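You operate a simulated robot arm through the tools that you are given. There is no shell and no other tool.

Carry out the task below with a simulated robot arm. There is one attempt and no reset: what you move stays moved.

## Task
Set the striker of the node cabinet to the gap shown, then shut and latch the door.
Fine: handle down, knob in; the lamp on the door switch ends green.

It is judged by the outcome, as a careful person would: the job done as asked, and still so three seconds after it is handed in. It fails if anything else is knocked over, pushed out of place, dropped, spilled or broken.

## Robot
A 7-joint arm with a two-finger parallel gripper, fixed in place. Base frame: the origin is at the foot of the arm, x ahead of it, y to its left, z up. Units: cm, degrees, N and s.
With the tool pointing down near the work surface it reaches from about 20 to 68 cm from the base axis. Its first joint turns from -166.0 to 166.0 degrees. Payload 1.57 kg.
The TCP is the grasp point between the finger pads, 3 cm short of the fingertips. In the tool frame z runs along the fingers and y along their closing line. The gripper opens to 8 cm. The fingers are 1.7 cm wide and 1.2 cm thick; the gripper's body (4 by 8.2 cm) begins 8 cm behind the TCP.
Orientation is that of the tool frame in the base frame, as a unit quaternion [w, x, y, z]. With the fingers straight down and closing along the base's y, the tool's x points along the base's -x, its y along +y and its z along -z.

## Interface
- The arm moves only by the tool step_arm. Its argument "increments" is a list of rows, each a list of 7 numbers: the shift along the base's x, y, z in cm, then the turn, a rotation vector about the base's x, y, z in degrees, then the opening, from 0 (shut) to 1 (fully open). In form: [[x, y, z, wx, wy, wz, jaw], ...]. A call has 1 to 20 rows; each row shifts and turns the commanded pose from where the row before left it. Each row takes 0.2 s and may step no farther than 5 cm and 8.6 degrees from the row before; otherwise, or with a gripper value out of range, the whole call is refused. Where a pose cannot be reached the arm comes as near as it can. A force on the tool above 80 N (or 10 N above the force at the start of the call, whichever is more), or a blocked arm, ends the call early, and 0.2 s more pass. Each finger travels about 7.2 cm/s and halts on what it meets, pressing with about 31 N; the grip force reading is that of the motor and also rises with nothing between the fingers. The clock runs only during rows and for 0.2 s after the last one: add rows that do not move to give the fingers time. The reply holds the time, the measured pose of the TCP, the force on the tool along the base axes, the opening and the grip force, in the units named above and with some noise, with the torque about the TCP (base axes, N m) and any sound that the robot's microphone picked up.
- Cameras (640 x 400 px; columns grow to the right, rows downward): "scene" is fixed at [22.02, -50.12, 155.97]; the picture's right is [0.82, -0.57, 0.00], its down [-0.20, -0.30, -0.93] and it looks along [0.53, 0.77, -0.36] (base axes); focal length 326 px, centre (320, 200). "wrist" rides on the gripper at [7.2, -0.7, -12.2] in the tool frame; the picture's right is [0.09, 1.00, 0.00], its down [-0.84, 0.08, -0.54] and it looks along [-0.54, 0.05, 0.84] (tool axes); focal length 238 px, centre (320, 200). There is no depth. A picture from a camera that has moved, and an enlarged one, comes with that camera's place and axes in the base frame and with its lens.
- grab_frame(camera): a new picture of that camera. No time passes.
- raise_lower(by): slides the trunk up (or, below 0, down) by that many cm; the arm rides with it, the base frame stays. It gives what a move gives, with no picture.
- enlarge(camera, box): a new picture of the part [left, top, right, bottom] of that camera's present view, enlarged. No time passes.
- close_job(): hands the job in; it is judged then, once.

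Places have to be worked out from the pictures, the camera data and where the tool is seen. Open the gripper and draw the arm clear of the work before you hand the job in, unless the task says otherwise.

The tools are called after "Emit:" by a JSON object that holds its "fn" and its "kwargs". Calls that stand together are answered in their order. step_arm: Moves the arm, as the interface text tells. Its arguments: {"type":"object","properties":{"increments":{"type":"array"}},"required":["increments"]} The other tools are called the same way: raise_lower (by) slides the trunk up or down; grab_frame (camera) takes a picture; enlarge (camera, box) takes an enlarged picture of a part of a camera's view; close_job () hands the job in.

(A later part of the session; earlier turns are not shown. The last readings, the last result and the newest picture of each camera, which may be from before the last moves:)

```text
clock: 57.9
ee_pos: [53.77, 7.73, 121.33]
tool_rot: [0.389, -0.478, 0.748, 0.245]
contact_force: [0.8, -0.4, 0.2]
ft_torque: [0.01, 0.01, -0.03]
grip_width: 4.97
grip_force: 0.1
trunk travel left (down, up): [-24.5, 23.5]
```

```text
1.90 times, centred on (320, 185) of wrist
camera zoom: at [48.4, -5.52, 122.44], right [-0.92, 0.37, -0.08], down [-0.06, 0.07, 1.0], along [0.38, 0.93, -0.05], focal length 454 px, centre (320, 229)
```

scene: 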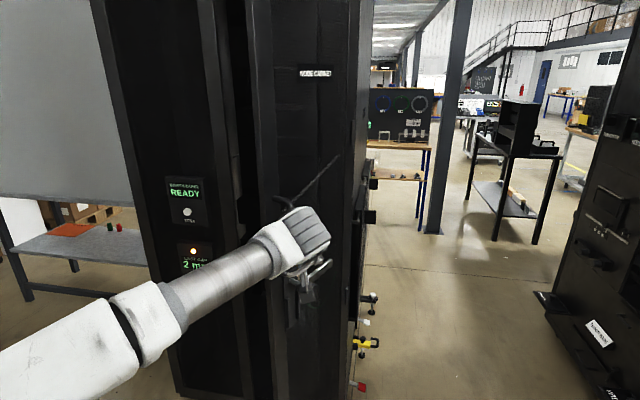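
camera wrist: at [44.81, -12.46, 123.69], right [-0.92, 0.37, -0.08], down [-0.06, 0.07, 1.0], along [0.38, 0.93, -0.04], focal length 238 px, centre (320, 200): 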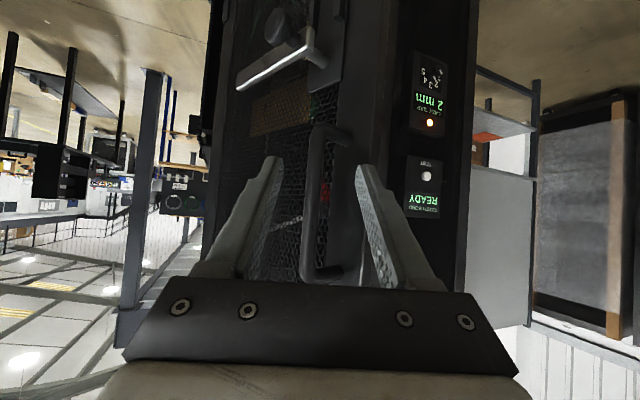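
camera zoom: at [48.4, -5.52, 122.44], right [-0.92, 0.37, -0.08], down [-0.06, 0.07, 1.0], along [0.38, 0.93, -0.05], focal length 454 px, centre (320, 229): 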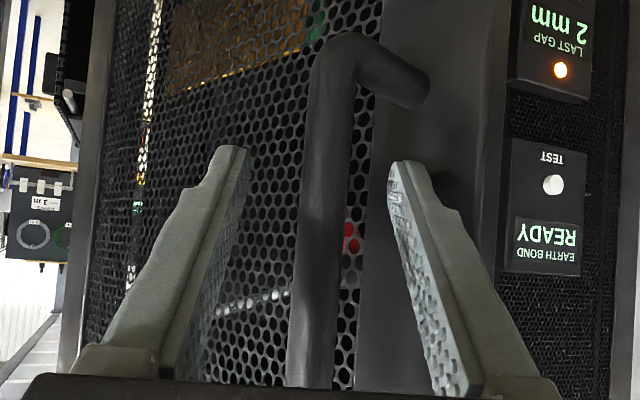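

Emit:
{"fn": "step_arm", "kwargs": {"increments": [[0, 0, 0, 0, 0, 0, 0.4], [0, 0, 0, 0, 0, 0, 0.3], [0, 0, 0, 0, 0, 0, 0.2], [0, 0, 0, 0, 0, 0, 0.1], [0, 0, 0, 0, 0, 0, 0], [0, 0, 0, 0, 0, 0, 0]]}}

Emit:
{"fn": "enlarge", "kwargs": {"camera": "wrist", "box": [230, 80, 410, 290]}}

```text
clock: 59.3
ee_pos: [53.78, 7.55, 121.19]
tool_rot: [0.389, -0.478, 0.749, 0.244]
contact_force: [-2.1, -0.4, 0.6]
ft_torque: [0.03, 0.44, 0.02]
grip_width: 1.49
grip_force: 30.5
trunk travel left (down, up): [-24.5, 23.5]
```

```text
1.90 times, centred on (320, 185) of wrist
camera zoom: at [48.35, -5.53, 122.44], right [-0.92, 0.37, -0.08], down [-0.06, 0.07, 1.0], along [0.38, 0.93, -0.05], focal length 454 px, centre (320, 229)
```

zoom: 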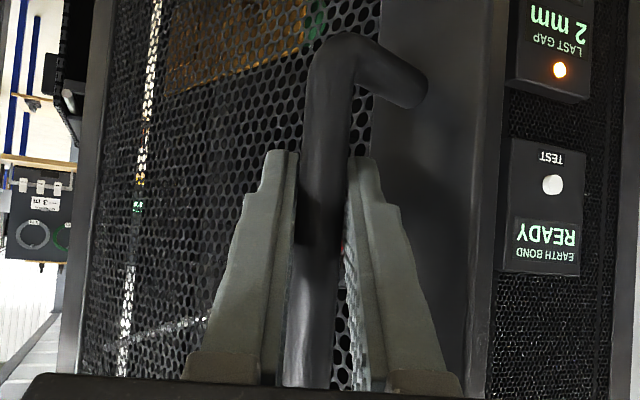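

Bar gripped (1.5 cm). I begin swinging the door along an arc about the estimated hinge, a few degrees at a time while watching forces.

Emit:
{"fn": "step_arm", "kwargs": {"increments": [[-0.9, 1.69, 0, 0, 0, 0, 0], [-0.81, 1.73, 0, 0, 0, 0, 0], [-0.71, 1.77, 0, 0, 0, 0, 0], [0, 0, 0, 0, 0, 0, 0]]}}

Emit:
{"fn": "grab_frame", "kwargs": {"camera": "scene"}}

```text
clock: 60.3
ee_pos: [51.24, 12.97, 121.24]
tool_rot: [0.387, -0.48, 0.748, 0.245]
contact_force: [-3.5, -0.6, -7.2]
ft_torque: [0.1, 0.28, 0.16]
grip_width: 1.49
grip_force: 30.9
trunk travel left (down, up): [-24.5, 23.5]
```

```text
taken
```

scene: 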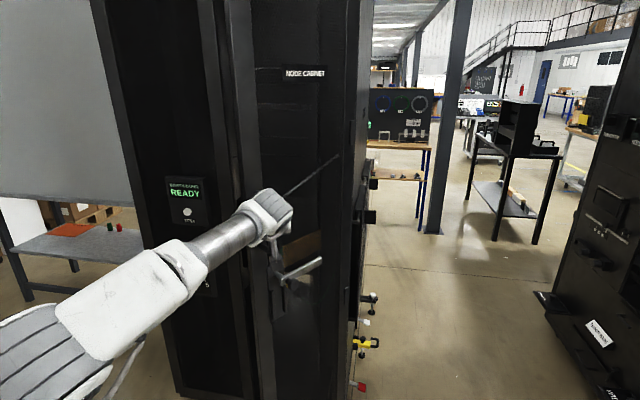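

The door follows with small forces. I continue along the arc.

Emit:
{"fn": "step_arm", "kwargs": {"increments": [[-0.62, 1.8, 0, 0, 0, 0, 0], [-0.53, 1.83, 0, 0, 0, 0, 0], [-0.43, 1.86, 0, 0, 0, 0, 0], [-0.33, 1.88, 0, 0, 0, 0, 0], [-0.23, 1.9, 0, 0, 0, 0, 0], [-0.14, 1.9, 0, 0, 0, 0, 0], [0, 0, 0, 0, 0, 0, 0]]}}

Emit:
{"fn": "grab_frame", "kwargs": {"camera": "scene"}}

Emit:
{"fn": "grab_frame", "kwargs": {"camera": "wrist"}}

```text
clock: 61.9
ee_pos: [48.96, 23.9, 121.33]
tool_rot: [0.389, -0.478, 0.749, 0.245]
contact_force: [7.6, 1.0, 3.2]
ft_torque: [0.62, 0.01, 0.04]
grip_width: 1.49
grip_force: 30.9
trunk travel left (down, up): [-24.5, 23.5]
```

```text
taken
```

scene: 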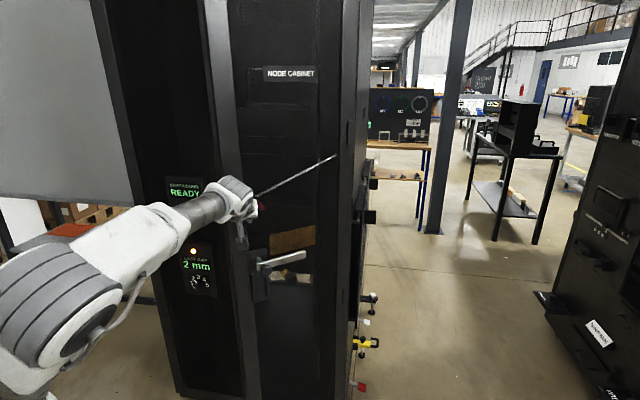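

```text
taken
camera wrist: at [43.53, 10.84, 122.43], right [-0.92, 0.37, -0.08], down [-0.06, 0.07, 1.0], along [0.38, 0.92, -0.04], focal length 238 px, centre (320, 200)
```

wrist: 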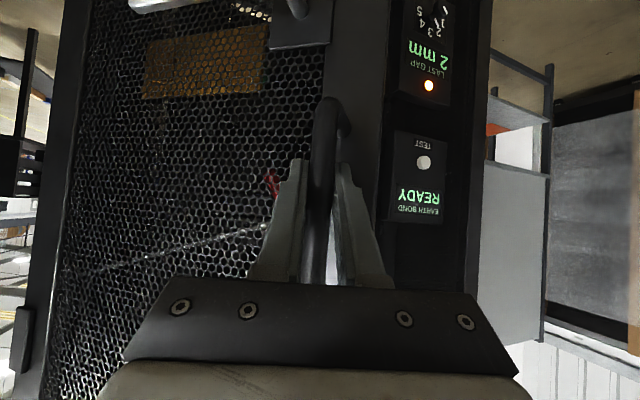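

Door is more than a third closed and forces stay low. I continue.

Emit:
{"fn": "step_arm", "kwargs": {"increments": [[0.05, 1.91, 0, 0, 0, 0, 0], [0.12, 1.91, 0, 0, 0, 0, 0], [0.2, 1.9, 0, 0, 0, 0, 0], [0.28, 1.89, 0, 0, 0, 0, 0], [0.37, 1.88, 0, 0, 0, 0, 0], [0.46, 1.85, 0, 0, 0, 0, 0], [0, 0, 0, 0, 0, 0, 0]]}}

Emit:
{"fn": "grab_frame", "kwargs": {"camera": "scene"}}

Emit:
{"fn": "grab_frame", "kwargs": {"camera": "wrist"}}

```text
clock: 63.5
ee_pos: [50.3, 35.36, 121.27]
tool_rot: [0.388, -0.48, 0.748, 0.245]
contact_force: [-17.2, 5.9, -7.6]
ft_torque: [0.47, -0.03, -0.02]
grip_width: 1.49
grip_force: 30.9
trunk travel left (down, up): [-24.5, 23.5]
```

```text
taken
```

scene: 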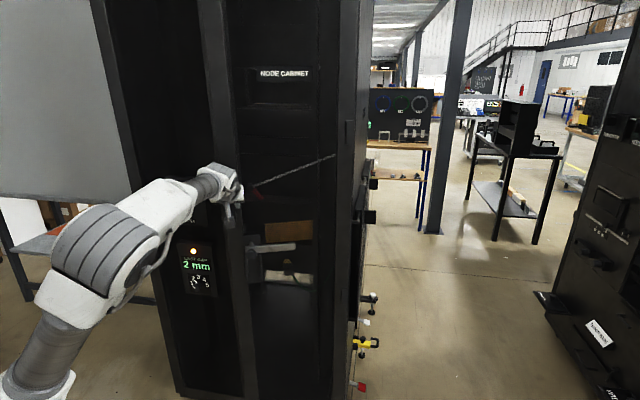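

```text
taken
camera wrist: at [44.86, 22.18, 122.48], right [-0.93, 0.37, -0.08], down [-0.06, 0.07, 1.0], along [0.37, 0.93, -0.05], focal length 238 px, centre (320, 200)
```

wrist: 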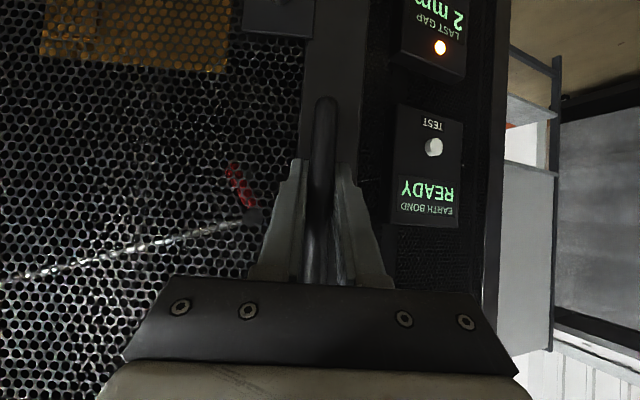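

A mild outward radial pull means the true radius is slightly larger; I bias the path outward a little and continue.

Emit:
{"fn": "step_arm", "kwargs": {"increments": [[0.38, 1.83, 0, 0, 0, 0, 0], [0.52, 1.8, 0, 0, 0, 0, 0], [0.65, 1.76, 0, 0, 0, 0, 0], [0.78, 1.71, 0, 0, 0, 0, 0], [0, 0, 0, 0, 0, 0, 0]]}}

Emit:
{"fn": "grab_frame", "kwargs": {"camera": "scene"}}

Emit:
{"fn": "enlarge", "kwargs": {"camera": "scene", "box": [190, 180, 330, 330]}}

Emit:
{"fn": "grab_frame", "kwargs": {"camera": "wrist"}}

```text
clock: 64.7
ee_pos: [52.91, 42.14, 121.36]
tool_rot: [0.389, -0.477, 0.749, 0.245]
contact_force: [-4.1, 1.7, -7.5]
ft_torque: [0.85, -0.04, -0.07]
grip_width: 1.49
grip_force: 31.5
trunk travel left (down, up): [-24.5, 23.5]
```

```text
taken
```

scene: 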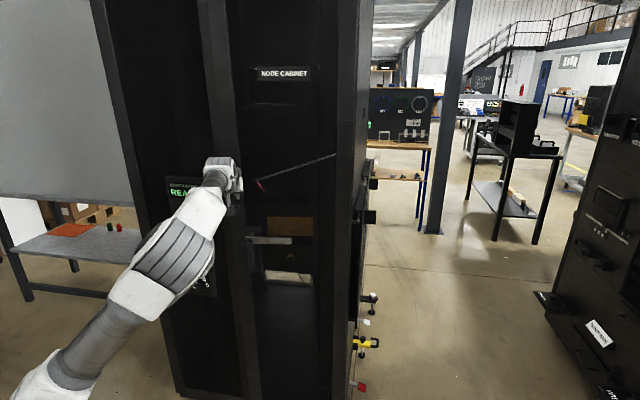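

```text
2.67 times, centred on (260, 255) of scene
camera zoom: at [22.02, -50.12, 155.97], right [0.82, -0.57, 0.0], down [-0.2, -0.3, -0.93], along [0.53, 0.77, -0.36], focal length 870 px, centre (480, 53)
```

zoom: 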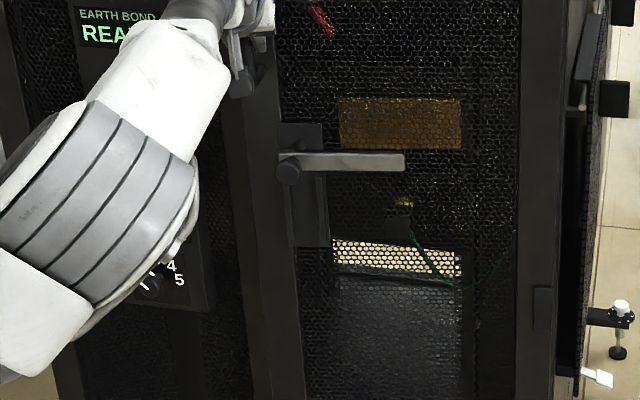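

```text
taken
camera wrist: at [47.42, 29.07, 122.48], right [-0.92, 0.37, -0.08], down [-0.06, 0.07, 1.0], along [0.38, 0.92, -0.05], focal length 238 px, centre (320, 200)
```

wrist: 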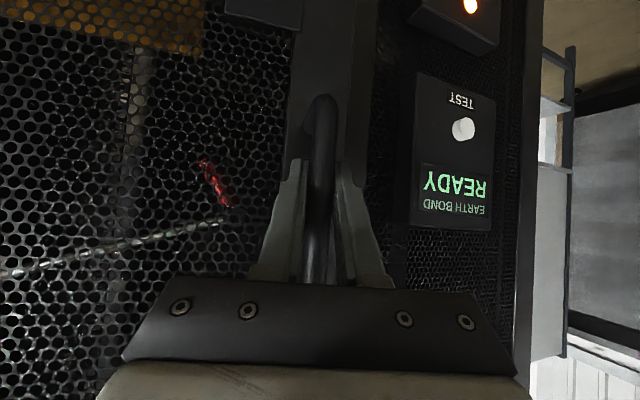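

Door is nearly shut and aligned with the cabinet front. I finish the last ~10° gently in smaller rows, watching for the closing contact.

Emit:
{"fn": "step_arm", "kwargs": {"increments": [[0.42, 0.84, 0, 0, 0, 0, 0], [0.46, 0.83, 0, 0, 0, 0, 0], [0.48, 0.82, 0, 0, 0, 0, 0], [0.5, 0.8, 0, 0, 0, 0, 0], [0, 0, 0, 0, 0, 0, 0]]}}

Emit:
{"fn": "enlarge", "kwargs": {"camera": "scene", "box": [190, 180, 330, 330]}}

Emit:
{"fn": "grab_frame", "kwargs": {"camera": "wrist"}}

```text
clock: 65.9
ee_pos: [52.9, 42.08, 121.36]
tool_rot: [0.389, -0.478, 0.749, 0.245]
contact_force: [-1.3, 1.3, -8.0]
ft_torque: [0.51, 0.13, -0.03]
grip_width: 1.51
grip_force: 31.2
out of reach, approached as far as the arm can: row 1, 2, 3, 4
trunk travel left (down, up): [-24.5, 23.5]
```

```text
2.67 times, centred on (260, 255) of scene
camera zoom: at [22.02, -50.12, 155.97], right [0.82, -0.57, 0.0], down [-0.2, -0.3, -0.93], along [0.53, 0.77, -0.36], focal length 870 px, centre (480, 53)
```

zoom: 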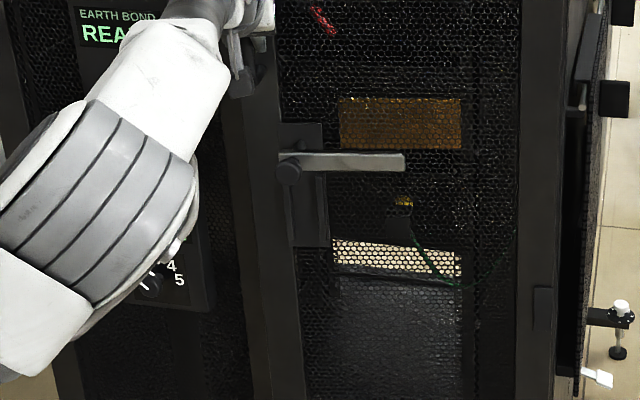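

```text
taken
camera wrist: at [47.43, 29.05, 122.49], right [-0.92, 0.37, -0.08], down [-0.06, 0.07, 1.0], along [0.38, 0.93, -0.05], focal length 238 px, centre (320, 200)
```

wrist: 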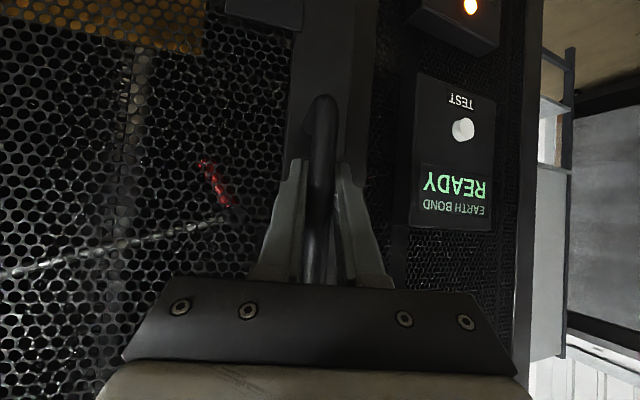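

The arm reports its reach limit with this wrist heading, with ~9° of door travel left. Since the bar is round I can pivot the gripper about it: I try turning the heading toward the arm's radial direction, then pushing on.

Emit:
{"fn": "step_arm", "kwargs": {"increments": [[0, 0, 0, 0, 0, -5, 0], [0, 0, 0, 0, 0, -5, 0], [0, 0, 0, 0, 0, -5, 0], [0, 0, 0, 0, 0, 0, 0]]}}

```text
clock: 66.9
ee_pos: [52.89, 41.67, 122.48]
tool_rot: [0.413, -0.382, 0.803, 0.194]
contact_force: [-35.0, 18.4, -24.1]
ft_torque: [0.34, -0.14, -0.21]
grip_width: 1.49
grip_force: 30.7
out of reach, approached as far as the arm can: row 3
trunk travel left (down, up): [-24.5, 23.5]
```

Forces rise with that. I release the bar, back off, and will finish the closing by pushing instead from a better arm height.

Emit:
{"fn": "step_arm", "kwargs": {"increments": [[0, 0, 0, 0, 0, 0, 0.3], [0, 0, 0, 0, 0, 0, 0.6], [0, 0, 0, 0, 0, 0, 0.6], [-0.8, -1.0, 0.3, 0, 0, 0, 0.6], [-1.2, -1.4, 0.4, 0, 0, 0, 0.6], [-1.2, -1.4, 0.4, 0, 0, 0, 0.6], [-1.2, -1.4, 0.4, 0, 0, 0, 0.6], [-1.2, -1.4, 0.4, 0, 0, 0, 0.6], [-1.2, -1.4, 0.4, 0, 0, 0, 0.6]]}}

Emit:
{"fn": "grab_frame", "kwargs": {"camera": "wrist"}}

Emit:
{"fn": "grab_frame", "kwargs": {"camera": "scene"}}

```text
clock: 68.9
ee_pos: [47.04, 32.9, 125.14]
tool_rot: [0.417, -0.376, 0.805, 0.192]
contact_force: [-0.2, -0.1, -0.6]
ft_torque: [-0.03, -0.03, 0.0]
grip_width: 4.83
grip_force: 0.0
trunk travel left (down, up): [-24.5, 23.5]
```

```text
taken
camera wrist: at [38.38, 21.68, 126.21], right [-0.8, 0.6, -0.08], down [-0.04, 0.09, 1.0], along [0.6, 0.8, -0.05], focal length 238 px, centre (320, 200)
```

wrist: 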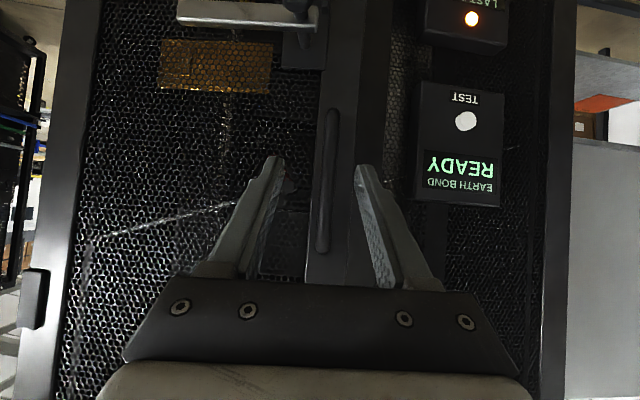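

```text
taken
```

scene: 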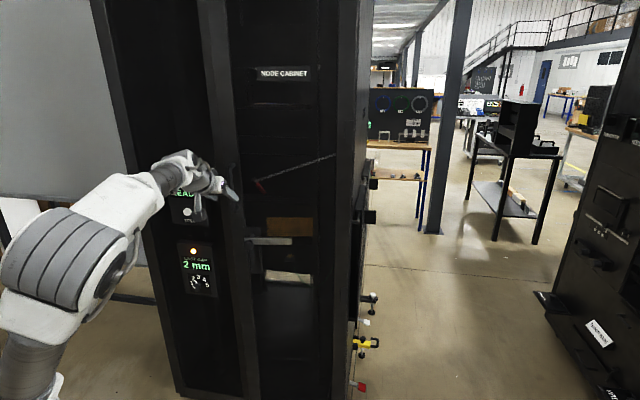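

Emit:
{"fn": "enlarge", "kwargs": {"camera": "wrist", "box": [280, 0, 420, 290]}}

Emit:
{"fn": "enlarge", "kwargs": {"camera": "scene", "box": [195, 0, 275, 130]}}

Emit:
{"fn": "enlarge", "kwargs": {"camera": "scene", "box": [210, 190, 330, 320]}}

```text
1.38 times, centred on (350, 145) of wrist
camera zoom: at [38.38, 21.68, 126.21], right [-0.8, 0.6, -0.08], down [-0.04, 0.09, 1.0], along [0.6, 0.8, -0.05], focal length 329 px, centre (279, 276)
```

zoom: 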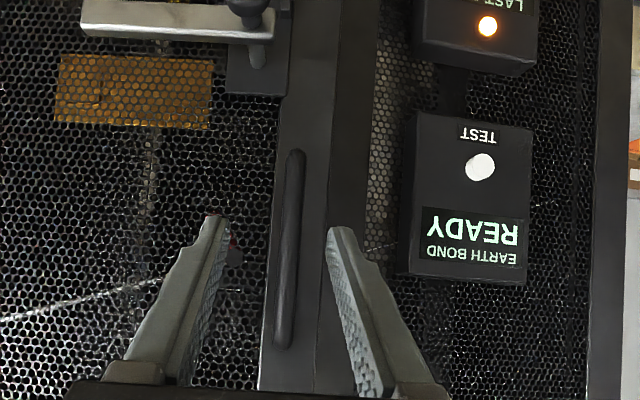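

```text
3.08 times, centred on (235, 65) of scene
camera zoom: at [22.02, -50.12, 155.97], right [0.82, -0.57, 0.0], down [-0.2, -0.3, -0.93], along [0.53, 0.77, -0.36], focal length 1003 px, centre (582, 615)
```

zoom: 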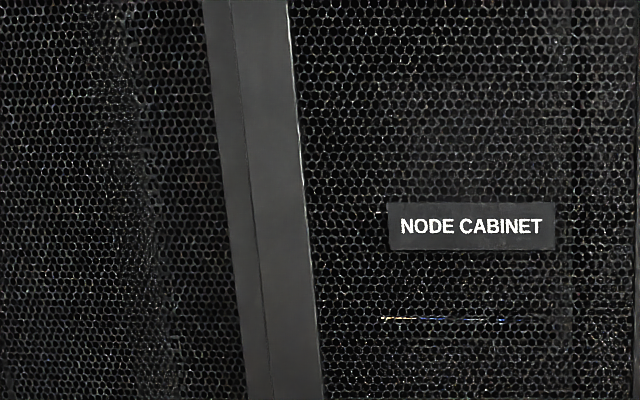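

```text
3.08 times, centred on (270, 255) of scene
camera zoom: at [22.02, -50.12, 155.97], right [0.82, -0.57, 0.0], down [-0.2, -0.3, -0.93], along [0.53, 0.77, -0.36], focal length 1003 px, centre (474, 31)
```

zoom: 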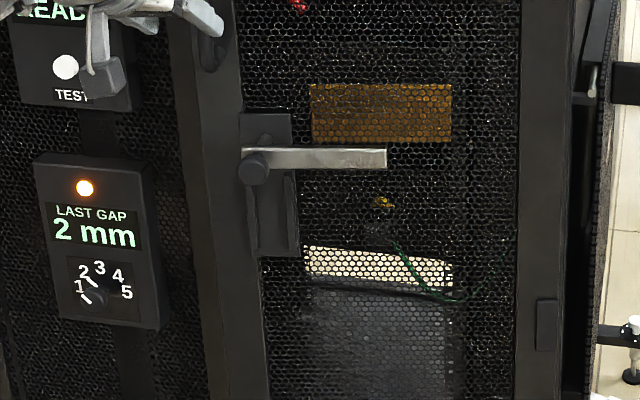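

The door is ~9° short of closed. I'll finish by pushing the pull bar from outside with nearly closed fingertips (small gap as a V-notch), which needs less reach. First raise the trunk and pitch the tool a bit more downward.

Emit:
{"fn": "raise_lower", "kwargs": {"by": 12}}

Emit:
{"fn": "step_arm", "kwargs": {"increments": [[-0.5, 0.4, -2, -5.8, 4.76, 0, 0.4], [-0.5, 0.4, -2, -5.8, 4.76, 0, 0.2], [0, 0, -3, 0, 0, 0, 0.11], [0, 0, -3, 0, 0, 0, 0.11], [0, 0, -3, 0, 0, 0, 0.11], [0, 0, 0, 0, 0, 0, 0.11]]}}

Emit:
{"fn": "grab_frame", "kwargs": {"camera": "wrist"}}

Emit:
{"fn": "grab_frame", "kwargs": {"camera": "scene"}}

```text
clock: 70.4
ee_pos: [46.96, 32.9, 137.12]
tool_rot: [0.418, -0.376, 0.804, 0.192]
contact_force: [0.4, 0.0, 0.6]
ft_torque: [0.03, 0.0, -0.01]
grip_width: 4.76
grip_force: 0.0
trunk travel left (down, up): [-36.5, 11.5]
```

```text
clock: 71.8
ee_pos: [46.26, 33.6, 124.15]
tool_rot: [0.309, -0.4, 0.851, 0.141]
contact_force: [-0.3, 0.1, -1.1]
ft_torque: [0.03, 0.03, -0.01]
grip_width: 0.88
grip_force: 0.1
trunk travel left (down, up): [-36.5, 11.5]
```

```text
taken
camera wrist: at [38.07, 22.99, 128.86], right [-0.81, 0.58, -0.07], down [0.13, 0.28, 0.95], along [0.57, 0.76, -0.3], focal length 238 px, centre (320, 200)
```

wrist: 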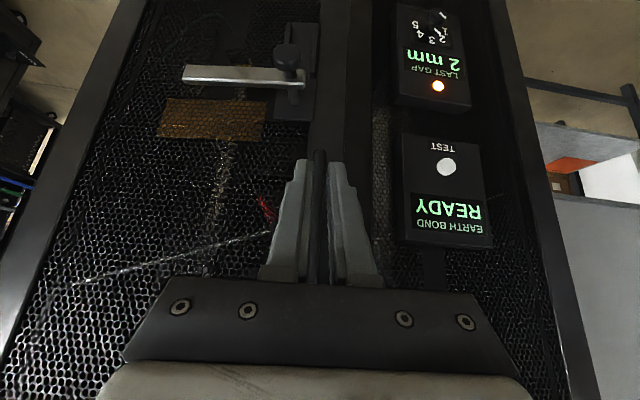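

```text
taken
```

scene: 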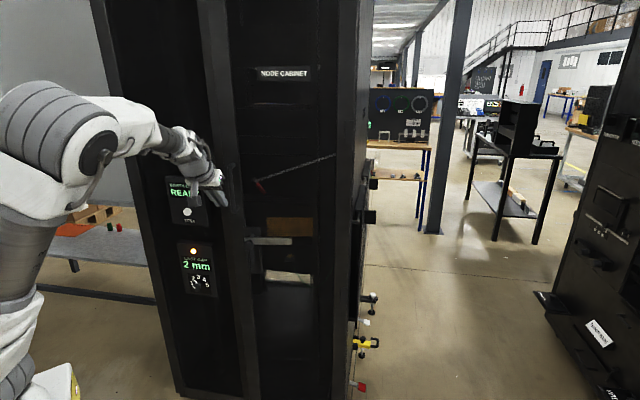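

The bar is lined up with the fingertip notch. I advance to contact.

Emit:
{"fn": "step_arm", "kwargs": {"increments": [[1.1, 1.34, 0, 0, 0, 0, 0.11], [1.1, 1.34, 0, 0, 0, 0, 0.11], [1.1, 1.34, 0, 0, 0, 0, 0.11], [1.0, 1.3, 0, 0, 0, 0, 0.11], [0, 0, 0, 0, 0, 0, 0.11]]}}

Emit:
{"fn": "enlarge", "kwargs": {"camera": "wrist", "box": [230, 80, 410, 290]}}

```text
clock: 73.0
ee_pos: [49.94, 38.42, 124.25]
tool_rot: [0.309, -0.399, 0.852, 0.14]
contact_force: [0.9, 0.2, -0.9]
ft_torque: [0.01, -0.01, 0.0]
grip_width: 0.87
grip_force: 0.0
out of reach, approached as far as the arm can: row 4
trunk travel left (down, up): [-36.5, 11.5]
```

```text
1.90 times, centred on (320, 185) of wrist
camera zoom: at [41.74, 27.8, 128.85], right [-0.81, 0.58, -0.07], down [0.13, 0.28, 0.95], along [0.58, 0.76, -0.3], focal length 454 px, centre (320, 229)
```

zoom: 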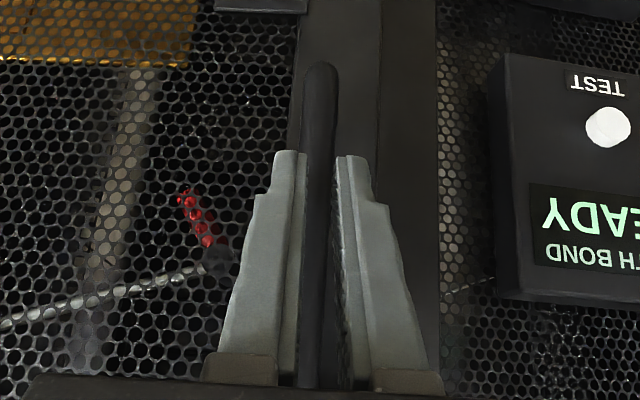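

Reach flag again at only r≈63, so it's a wrist/elbow configuration limit, not distance. I test whether aligning the tool heading radially (turning −12°) frees it, still without contact.

Emit:
{"fn": "step_arm", "kwargs": {"increments": [[-0.8, -1, 0, 0, 0, -6, 0.11], [-0.8, -1, 0, 0, 0, -6, 0.11], [0, 0, 0, 0, 0, 0, 0.11]]}}

Emit:
{"fn": "step_arm", "kwargs": {"increments": [[0.8, 0.9, 0, 0, 0, 0, 0.11], [0.8, 0.9, 0, 0, 0, 0, 0.11], [0, 0, 0, 0, 0, 0, 0.11]]}}

```text
clock: 73.8
ee_pos: [48.15, 36.36, 124.17]
tool_rot: [0.321, -0.308, 0.889, 0.107]
contact_force: [0.0, -0.4, -0.4]
ft_torque: [-0.01, 0.01, 0.0]
grip_width: 0.87
grip_force: 0.1
trunk travel left (down, up): [-36.5, 11.5]
```

```text
clock: 74.6
ee_pos: [48.91, 37.21, 124.17]
tool_rot: [0.322, -0.308, 0.888, 0.107]
contact_force: [0.1, 0.4, 0.2]
ft_torque: [-0.02, 0.0, 0.0]
grip_width: 0.89
grip_force: 0.1
out of reach, approached as far as the arm can: row 2
trunk travel left (down, up): [-36.5, 11.5]
```

Emit:
{"fn": "enlarge", "kwargs": {"camera": "scene", "box": [0, 60, 250, 400]}}

```text
1.18 times, centred on (125, 230) of scene
camera zoom: at [22.02, -50.12, 155.97], right [0.82, -0.57, 0.0], down [-0.2, -0.3, -0.93], along [0.53, 0.77, -0.36], focal length 384 px, centre (549, 165)
```

zoom: 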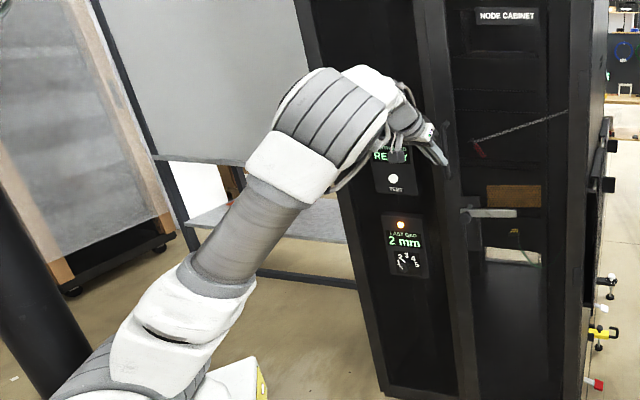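

The picture shows forearm rising from a low elbow to the wrist. I test whether a steeper tool pitch allows further forward reach here (no contact yet).

Emit:
{"fn": "step_arm", "kwargs": {"increments": [[-0.5, -0.4, 0.5, -4, 4.8, 0, 0.11], [-0.5, -0.4, 0.5, -4, 4.8, 0, 0.11], [0.8, 0.9, 0, 0, 0, 0, 0.11], [0.8, 0.9, 0, 0, 0, 0, 0.11], [0.8, 0.9, 0, 0, 0, 0, 0.11], [0, 0, 0, 0, 0, 0, 0.11]]}}

```text
clock: 76.0
ee_pos: [49.9, 34.39, 126.69]
tool_rot: [0.249, -0.317, 0.911, 0.08]
contact_force: [0.1, -0.3, -0.6]
ft_torque: [-0.02, 0.01, 0.01]
grip_width: 0.86
grip_force: 0.0
out of reach, approached as far as the arm can: row 1, 2, 3, 4, 5
trunk travel left (down, up): [-36.5, 11.5]
```

Still flagged, so I test whether a roll about the tool's own axis (i.e., another wrist joint near its limit) is what restricts the reach.

Emit:
{"fn": "step_arm", "kwargs": {"increments": [[-0.6, 0.3, -0.5, 3.3, 2.6, -6.9, 0.11], [-0.6, 0.3, -0.5, 3.3, 2.6, -6.9, 0.11], [0, 0, 0, 0, 0, 0, 0.11]]}}

Emit:
{"fn": "step_arm", "kwargs": {"increments": [[0.8, 0.9, 0, 0, 0, 0, 0.11], [0.8, 0.9, 0, 0, 0, 0, 0.11], [0, 0, 0, 0, 0, 0, 0.11]]}}

Emit:
{"fn": "step_arm", "kwargs": {"increments": [[-0.8, -0.9, 0, -3.3, -2.6, 6.9, 0.11], [-0.8, -0.9, 0, -3.3, -2.6, 6.9, 0.11], [0, 0, 0, -3.3, -2.6, 6.9, 0.11], [0, 0, 0, -3.3, -2.6, 6.9, 0.11], [0, 0, 0, 0, 0, 0, 0.11]]}}

Emit:
{"fn": "step_arm", "kwargs": {"increments": [[0.8, 0.9, 0, 0, 0, 0, 0.11], [0.8, 0.9, 0, 0, 0, 0, 0.11], [0, 0, 0, 0, 0, 0, 0.11]]}}

```text
clock: 76.8
ee_pos: [48.82, 35.02, 125.68]
tool_rot: [0.235, -0.184, 0.947, 0.117]
contact_force: [0.2, -0.5, 0.4]
ft_torque: [-0.04, -0.02, 0.04]
grip_width: 0.86
grip_force: 0.1
trunk travel left (down, up): [-36.5, 11.5]
```

```text
clock: 77.6
ee_pos: [48.77, 35.03, 125.65]
tool_rot: [0.235, -0.186, 0.947, 0.117]
contact_force: [0.0, -0.8, -0.1]
ft_torque: [-0.04, -0.01, 0.0]
grip_width: 0.88
grip_force: 0.1
out of reach, approached as far as the arm can: row 1, 2
trunk travel left (down, up): [-36.5, 11.5]
```

```text
clock: 78.8
ee_pos: [47.06, 33.22, 125.53]
tool_rot: [0.261, -0.442, 0.857, 0.042]
contact_force: [0.3, -0.2, -0.4]
ft_torque: [0.0, 0.03, 0.02]
grip_width: 0.9
grip_force: 0.1
trunk travel left (down, up): [-36.5, 11.5]
```

```text
clock: 79.6
ee_pos: [48.95, 34.97, 125.64]
tool_rot: [0.261, -0.441, 0.858, 0.043]
contact_force: [0.1, 0.6, -0.3]
ft_torque: [-0.01, -0.01, 0.05]
grip_width: 0.88
grip_force: 0.1
trunk travel left (down, up): [-36.5, 11.5]
```

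Emit:
{"fn": "step_arm", "kwargs": {"increments": [[0.8, 0.9, 0, 0, 0, 0, 0.11], [0.8, 0.9, 0, 0, 0, 0, 0.11], [0, 0, 0, 0, 0, 0, 0.11]]}}

Emit:
{"fn": "grab_frame", "kwargs": {"camera": "scene"}}

```text
clock: 80.4
ee_pos: [48.91, 34.93, 125.59]
tool_rot: [0.261, -0.441, 0.857, 0.043]
contact_force: [0.3, 0.5, 0.8]
ft_torque: [0.02, -0.01, 0.03]
grip_width: 0.89
grip_force: 0.1
out of reach, approached as far as the arm can: row 1, 2
trunk travel left (down, up): [-36.5, 11.5]
```

```text
taken
```

scene: 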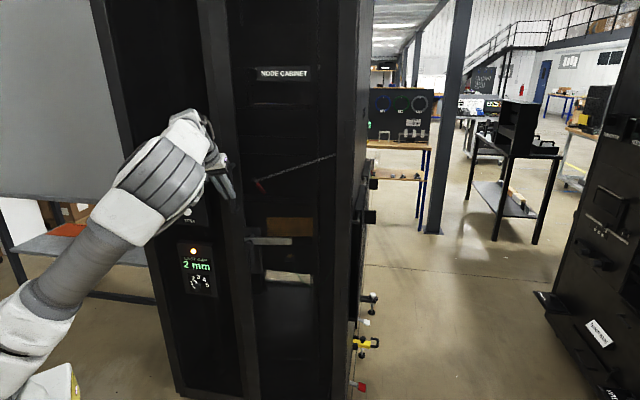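

Not roll-related. I test whether height matters: lower the TCP 4 cm, then try forward again.

Emit:
{"fn": "step_arm", "kwargs": {"increments": [[-0.5, -0.5, -2, 0, 0, 0, 0.11], [0, 0, -2, 0, 0, 0, 0.11], [0.8, 0.9, 0, 0, 0, 0, 0.11], [0.8, 0.9, 0, 0, 0, 0, 0.11], [0.8, 0.9, 0, 0, 0, 0, 0.11], [0.8, 0.9, 0, 0, 0, 0, 0.11], [0, 0, 0, 0, 0, 0, 0.11]]}}

```text
clock: 82.0
ee_pos: [49.6, 34.78, 122.03]
tool_rot: [0.261, -0.441, 0.858, 0.043]
contact_force: [0.5, 0.7, 0.3]
ft_torque: [0.01, 0.0, 0.0]
grip_width: 0.85
grip_force: 0.1
out of reach, approached as far as the arm can: row 3, 4, 5, 6
trunk travel left (down, up): [-36.5, 11.5]
```

The limit surface is nearly vertical at small radius – consistent with a shoulder-singular posture (upper arm vertical). I recover the way that worked at the dial: tool near vertical, move left to the dial side where the arm extended properly, then sweep right at full radius.

Emit:
{"fn": "step_arm", "kwargs": {"increments": [[-1.9, 1.3, 0.5, -0.83, 4.7, -2.6, 0.11], [-1.9, 1.3, 0.5, -0.83, 4.7, -2.6, 0.11], [-1.9, 1.3, 0.5, -0.83, 4.7, -2.6, 0.11], [-1.5, 1.3, 0.5, 0, 0, 0, 0.11], [-0.6, 2.1, 0, 0, 0, 0, 0.11], [-0.6, 2.1, 0, 0, 0, 0, 0.11], [-0.6, 2.1, 0, 0, 0, 0, 0.11], [-0.4, 2.1, 0, 0, 0, 0, 0.11], [0, 0, 0, 0, 0, 0, 0.11]]}}

Emit:
{"fn": "grab_frame", "kwargs": {"camera": "scene"}}

```text
clock: 84.0
ee_pos: [49.79, 32.72, 125.3]
tool_rot: [0.204, -0.411, 0.887, 0.051]
contact_force: [-0.8, -0.1, -0.9]
ft_torque: [-0.01, 0.0, 0.03]
grip_width: 0.9
grip_force: 0.0
out of reach, approached as far as the arm can: row 1, 2, 3, 4, 5, 6, 7, 8
trunk travel left (down, up): [-36.5, 11.5]
```

```text
taken
```

scene: 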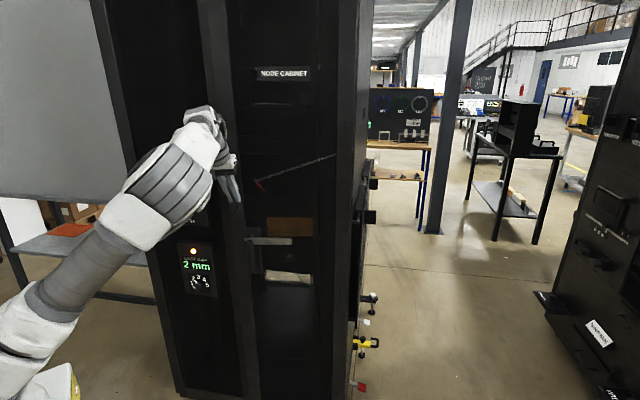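

The posture is stuck in a bad branch. I unwind the way I came: retreat to the right-front of the robot, then cross back to the left at small radius (a path that worked), to regain the dial-side arm configuration.

Emit:
{"fn": "step_arm", "kwargs": {"increments": [[-1.2, -2.4, 0, 5.55, -2.35, -1.6, 0.11], [-1.2, -2.4, 0, 5.55, -2.35, -1.6, 0.11], [-1.2, -2.4, 0, 0, 0, 0, 0.11], [-1.2, -2.4, 0, 0, 0, 0, 0.11], [-1.2, -2.4, 0, 0, 0, 0, 0.11], [-1.2, -2.4, 0, 0, 0, 0, 0.11], [-1.2, -2.4, 0, 0, 0, 0, 0.11], [-1.2, -2.4, 0, 0, 0, 0, 0.11], [0, 0, 0, 0, 0, 0, 0.11]]}}

Emit:
{"fn": "grab_frame", "kwargs": {"camera": "scene"}}

```text
clock: 86.0
ee_pos: [40.15, 13.62, 125.45]
tool_rot: [0.28, -0.367, 0.88, 0.114]
contact_force: [-0.4, -0.4, 0.1]
ft_torque: [0.0, -0.01, 0.02]
grip_width: 0.88
grip_force: 0.1
trunk travel left (down, up): [-36.5, 11.5]
```

```text
taken
```

scene: 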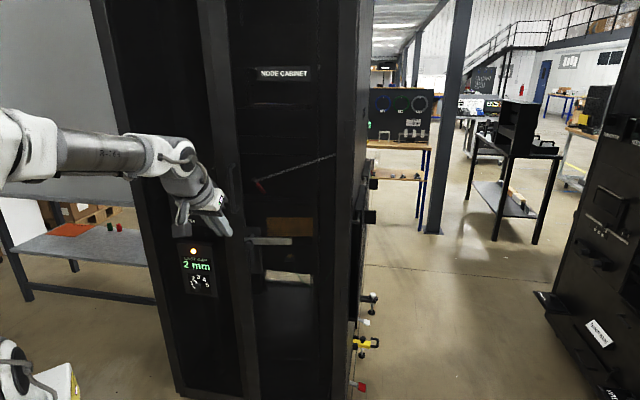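

The posture now looks like the earlier good one. I move left at small radius, back to the panel side, before extending.

Emit:
{"fn": "step_arm", "kwargs": {"increments": [[-1.8, 0.2, 0, 0, 0, 0, 0.11], [-1.8, 0.2, 0, 0, 0, 0, 0.11], [-1.8, 0.5, 0, 0, 0, 0, 0.11], [-1.2, 1.5, 0, 0, 0, 0, 0.11], [0, 2.4, 0, 0, 0, 0, 0.11], [0.2, 2.4, 0, 0, 0, 0, 0.11], [0.2, 2.4, 0, 0, 0, 0, 0.11], [0.2, 2.4, 0, 0, 0, 0, 0.11], [0.2, 2.4, 0, 0, 0, 0, 0.11], [0.2, 2.4, 0, 0, 0, 0, 0.11], [0.2, 2.4, 0, 0, 0, 0, 0.11], [0.2, 2.4, 0, 0, 0, 0, 0.11], [0.2, 2.4, 0, 0, 0, 0, 0.11], [0, 0, 0, 0, 0, 0, 0.11]]}}

Emit:
{"fn": "grab_frame", "kwargs": {"camera": "scene"}}

```text
clock: 89.0
ee_pos: [35.3, 37.31, 125.28]
tool_rot: [0.28, -0.366, 0.88, 0.115]
contact_force: [-0.5, 0.1, -0.5]
ft_torque: [0.02, 0.0, -0.02]
grip_width: 0.88
grip_force: 0.1
trunk travel left (down, up): [-36.5, 11.5]
```

```text
taken
```

scene: 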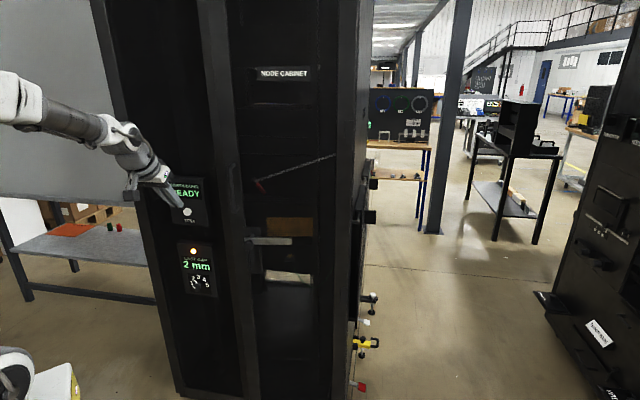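

Now I extend radially (toward az ≈ 46°) in the clear space in front of the panel to see whether reach is regained.

Emit:
{"fn": "step_arm", "kwargs": {"increments": [[1.5, 1.5, 0, 0, 0, 0, 0.11], [1.5, 1.5, 0, 0, 0, 0, 0.11], [1.5, 1.5, 0, 0, 0, 0, 0.11], [1.5, 1.5, 0, 0, 0, 0, 0.11], [1.5, 1.5, 0, 0, 0, 0, 0.11], [0, 0, 0, 0, 0, 0, 0.11]]}}

Emit:
{"fn": "grab_frame", "kwargs": {"camera": "scene"}}

```text
clock: 90.4
ee_pos: [42.85, 45.24, 125.34]
tool_rot: [0.279, -0.367, 0.88, 0.115]
contact_force: [-0.2, 0.8, 0.2]
ft_torque: [-0.01, 0.01, 0.03]
grip_width: 0.89
grip_force: 0.1
trunk travel left (down, up): [-36.5, 11.5]
```

```text
taken
```

scene: 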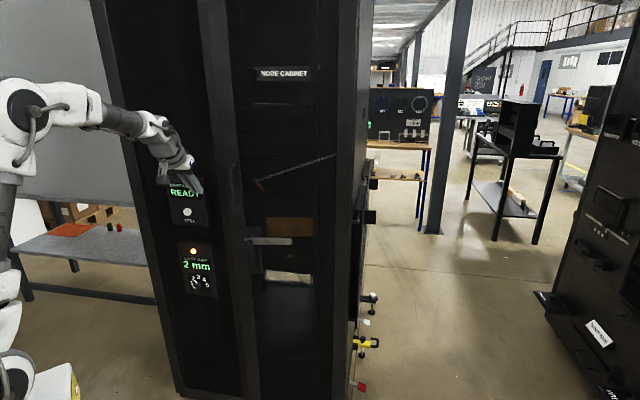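

Reach is fine in this configuration. I slide right, parallel to the cabinet, to line up with the pull bar.

Emit:
{"fn": "step_arm", "kwargs": {"increments": [[1.3, -1.3, 0, 0, 0, 0, 0.11], [1.3, -1.3, 0, 0, 0, 0, 0.11], [1.3, -1.3, 0, 0, 0, 0, 0.11], [1.3, -1.3, 0, 0, 0, 0, 0.11], [1.2, -1.2, 0, 0, 0, 0, 0.11], [0, 0, 0, 0, 0, 0, 0.11]]}}

Emit:
{"fn": "grab_frame", "kwargs": {"camera": "wrist"}}

Emit:
{"fn": "grab_frame", "kwargs": {"camera": "scene"}}

```text
clock: 91.8
ee_pos: [49.11, 38.58, 125.34]
tool_rot: [0.28, -0.367, 0.88, 0.114]
contact_force: [-0.7, 0.8, -0.3]
ft_torque: [0.0, 0.0, 0.0]
grip_width: 0.91
grip_force: 0.1
trunk travel left (down, up): [-36.5, 11.5]
```

```text
taken
camera wrist: at [40.52, 28.99, 131.17], right [-0.76, 0.65, -0.06], down [0.2, 0.32, 0.93], along [0.62, 0.69, -0.38], focal length 238 px, centre (320, 200)
```

wrist: 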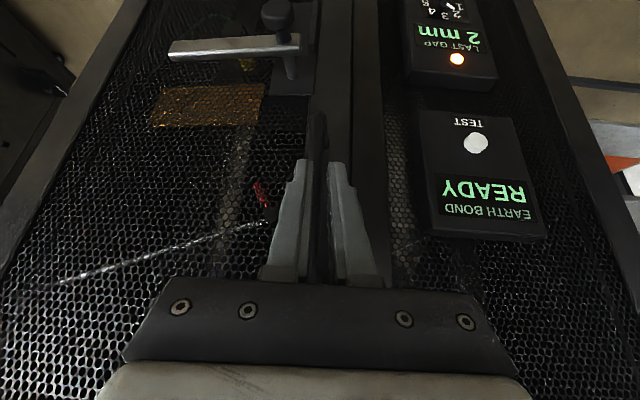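

```text
taken
```

scene: 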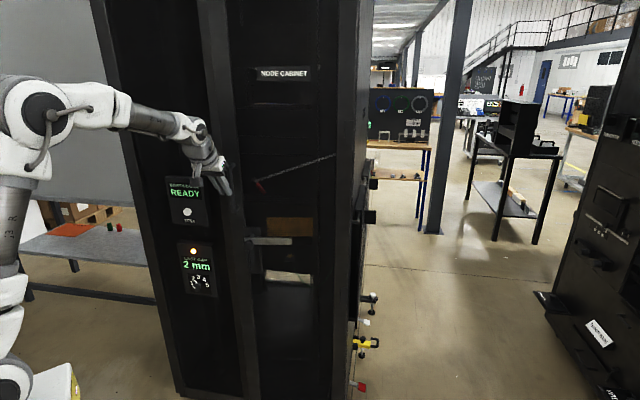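

Bar is aligned with the fingertip notch. I move forward to contact and push gently along the door's arc.

Emit:
{"fn": "step_arm", "kwargs": {"increments": [[0.8, 0.8, 0, 0, 0, 0, 0.11], [0.8, 0.8, 0, 0, 0, 0, 0.11], [0.55, 0.9, 0, 0, 0, 0, 0.11], [0.55, 0.9, 0, 0, 0, 0, 0.11], [0, 0, 0, 0, 0, 0, 0.11]]}}

Emit:
{"fn": "grab_frame", "kwargs": {"camera": "wrist"}}

```text
clock: 93.0
ee_pos: [51.92, 41.98, 125.54]
tool_rot: [0.28, -0.366, 0.88, 0.114]
contact_force: [-0.3, 0.9, -0.2]
ft_torque: [-0.01, 0.01, 0.0]
grip_width: 0.9
grip_force: 0.0
trunk travel left (down, up): [-36.5, 11.5]
```

```text
taken
camera wrist: at [43.18, 32.4, 131.24], right [-0.76, 0.65, -0.06], down [0.2, 0.32, 0.93], along [0.62, 0.69, -0.38], focal length 238 px, centre (320, 200)
```

wrist: 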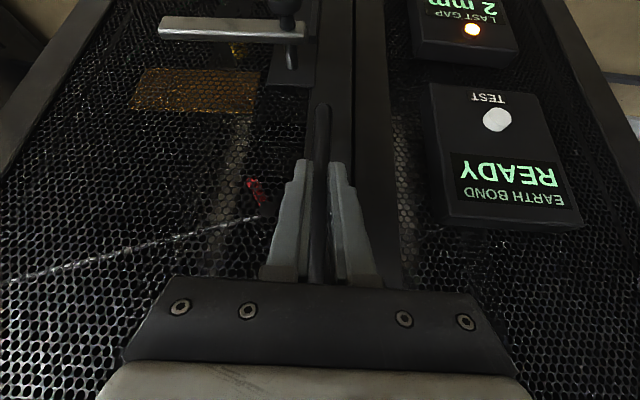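

Emit:
{"fn": "enlarge", "kwargs": {"camera": "wrist", "box": [260, 80, 380, 290]}}

Emit:
{"fn": "enlarge", "kwargs": {"camera": "scene", "box": [190, 130, 290, 260]}}

```text
1.90 times, centred on (320, 185) of wrist
camera zoom: at [43.18, 32.4, 131.24], right [-0.76, 0.65, -0.06], down [0.2, 0.32, 0.93], along [0.62, 0.69, -0.38], focal length 454 px, centre (320, 229)
```

zoom: 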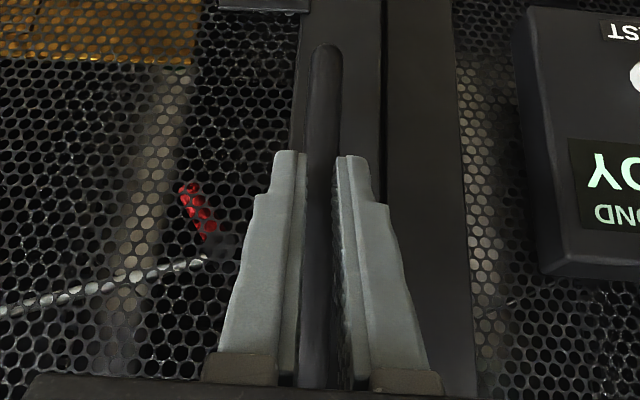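

```text
3.08 times, centred on (240, 195) of scene
camera zoom: at [22.02, -50.12, 155.97], right [0.82, -0.57, 0.0], down [-0.2, -0.3, -0.93], along [0.53, 0.77, -0.36], focal length 1003 px, centre (566, 215)
```

zoom: 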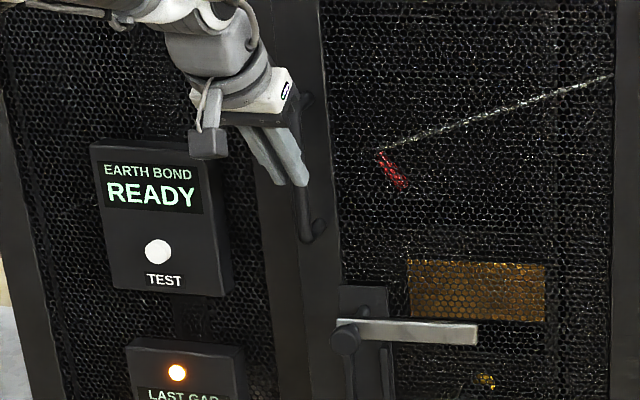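

The bar is still ~3 cm ahead (the door had swung a bit further when released). I continue forward.

Emit:
{"fn": "step_arm", "kwargs": {"increments": [[0.65, 0.7, 0, 0, 0, 0, 0.11], [0.65, 0.7, 0, 0, 0, 0, 0.11], [0.6, 0.7, 0, 0, 0, 0, 0.11], [0.55, 0.7, 0, 0, 0, 0, 0.11], [0, 0, 0, 0, 0, 0, 0.11]]}}

Emit:
{"fn": "enlarge", "kwargs": {"camera": "wrist", "box": [260, 80, 380, 290]}}

```text
clock: 94.2
ee_pos: [53.84, 44.21, 125.35]
tool_rot: [0.276, -0.367, 0.882, 0.112]
contact_force: [-30.7, -33.8, 0.5]
ft_torque: [-0.5, 0.74, 0.19]
grip_width: 0.8
grip_force: 0.1
trunk travel left (down, up): [-36.5, 11.5]
```

```text
1.90 times, centred on (320, 185) of wrist
camera zoom: at [45.2, 34.67, 131.35], right [-0.76, 0.65, -0.06], down [0.21, 0.33, 0.92], along [0.62, 0.69, -0.38], focal length 454 px, centre (320, 229)
```

zoom: 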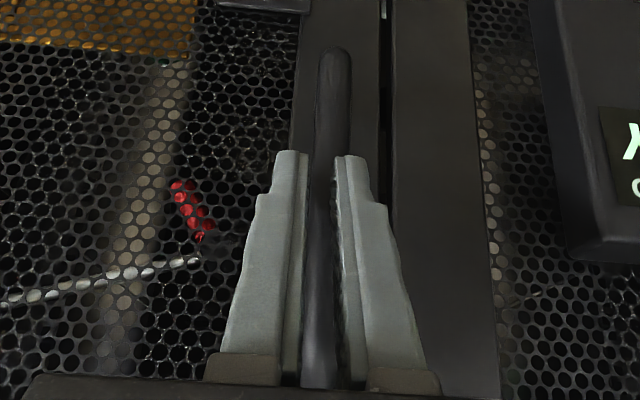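

The door now meets resistance (~45 N) with its face flush with the centre post – it's shut against the frame. I back off and check that it stays closed.

Emit:
{"fn": "step_arm", "kwargs": {"increments": [[-0.8, -0.8, 0, 0, 0, 0, 0.11], [-1.2, -1.2, 0, 0, 0, 0, 0.11], [-1.5, -1.5, 0, 0, 0, 0, 0.11], [-1.5, -1.5, 0, 0, 0, 0, 0.11], [0, 0, 0, 0, 0, 0, 0.11]]}}

Emit:
{"fn": "grab_frame", "kwargs": {"camera": "wrist"}}

Emit:
{"fn": "enlarge", "kwargs": {"camera": "wrist", "box": [120, 0, 420, 180]}}

Emit:
{"fn": "enlarge", "kwargs": {"camera": "scene", "box": [180, 190, 300, 320]}}

```text
clock: 95.4
ee_pos: [49.25, 39.85, 125.42]
tool_rot: [0.28, -0.367, 0.88, 0.115]
contact_force: [0.2, -0.9, 0.9]
ft_torque: [0.0, -0.03, 0.02]
grip_width: 0.89
grip_force: 0.0
trunk travel left (down, up): [-36.5, 11.5]
```

```text
taken
camera wrist: at [40.57, 30.24, 131.18], right [-0.76, 0.65, -0.06], down [0.2, 0.32, 0.93], along [0.62, 0.69, -0.38], focal length 238 px, centre (320, 200)
```

wrist: 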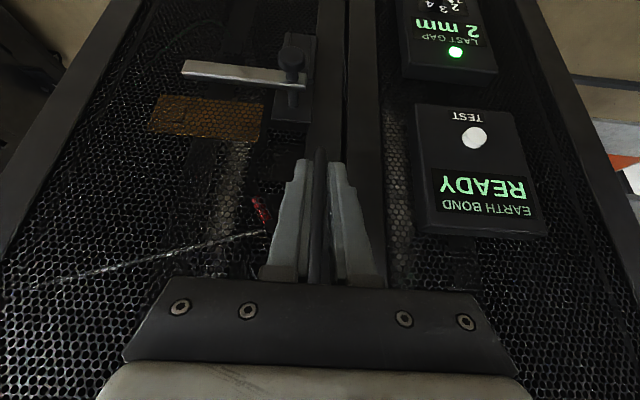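

```text
2.13 times, centred on (270, 90) of wrist
camera zoom: at [40.57, 30.24, 131.18], right [-0.76, 0.65, -0.06], down [0.2, 0.32, 0.93], along [0.62, 0.69, -0.38], focal length 508 px, centre (427, 435)
```

zoom: 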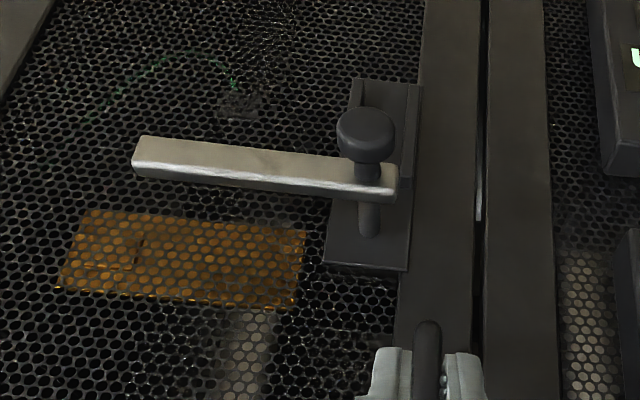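

```text
3.08 times, centred on (240, 255) of scene
camera zoom: at [22.02, -50.12, 155.97], right [0.82, -0.57, 0.0], down [-0.2, -0.3, -0.93], along [0.53, 0.77, -0.36], focal length 1003 px, centre (566, 31)
```

zoom: 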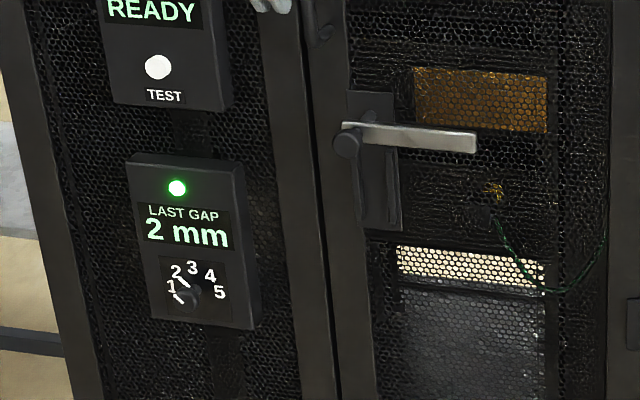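

The door-switch lamp has turned green with the door shut. Now I back off a bit, lower the trunk for the lever work, and take a second view to triangulate the lever in its closed position.

Emit:
{"fn": "step_arm", "kwargs": {"increments": [[-1.5, -1.5, 0, 0, 0, 0, 0.11], [-1.5, -1.5, 0, 0, 0, 0, 0.11], [0, 0, 0, 0, 0, 0, 0.11]]}}

Emit:
{"fn": "raise_lower", "kwargs": {"by": -18}}

Emit:
{"fn": "grab_frame", "kwargs": {"camera": "wrist"}}

Emit:
{"fn": "enlarge", "kwargs": {"camera": "wrist", "box": [120, 80, 420, 260]}}

```text
clock: 96.2
ee_pos: [46.25, 36.94, 125.47]
tool_rot: [0.28, -0.366, 0.88, 0.115]
contact_force: [0.3, -0.3, 0.7]
ft_torque: [-0.02, -0.03, 0.0]
grip_width: 0.88
grip_force: 0.0
trunk travel left (down, up): [-36.5, 11.5]
```

```text
clock: 98.2
ee_pos: [46.35, 36.9, 107.48]
tool_rot: [0.28, -0.366, 0.88, 0.114]
contact_force: [0.5, -0.1, -0.4]
ft_torque: [0.03, -0.01, 0.0]
grip_width: 0.87
grip_force: 0.1
trunk travel left (down, up): [-18.5, 29.5]
```

```text
taken
camera wrist: at [37.59, 27.28, 113.21], right [-0.76, 0.65, -0.06], down [0.2, 0.32, 0.93], along [0.62, 0.69, -0.38], focal length 238 px, centre (320, 200)
```

wrist: 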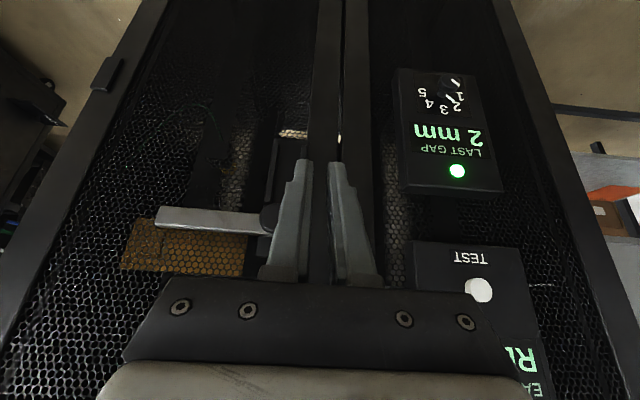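

```text
2.13 times, centred on (270, 170) of wrist
camera zoom: at [37.59, 27.28, 113.21], right [-0.76, 0.65, -0.06], down [0.2, 0.32, 0.93], along [0.62, 0.69, -0.38], focal length 508 px, centre (427, 264)
```

zoom: 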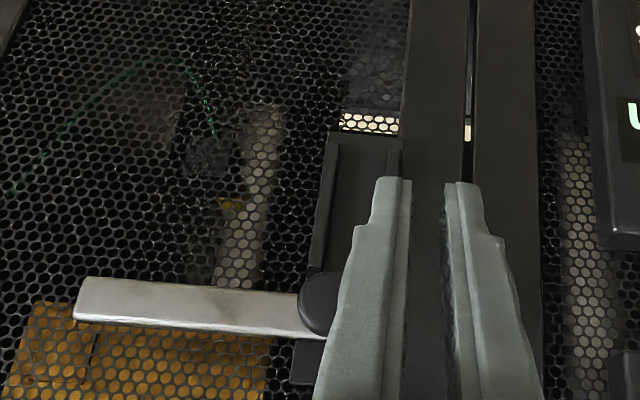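

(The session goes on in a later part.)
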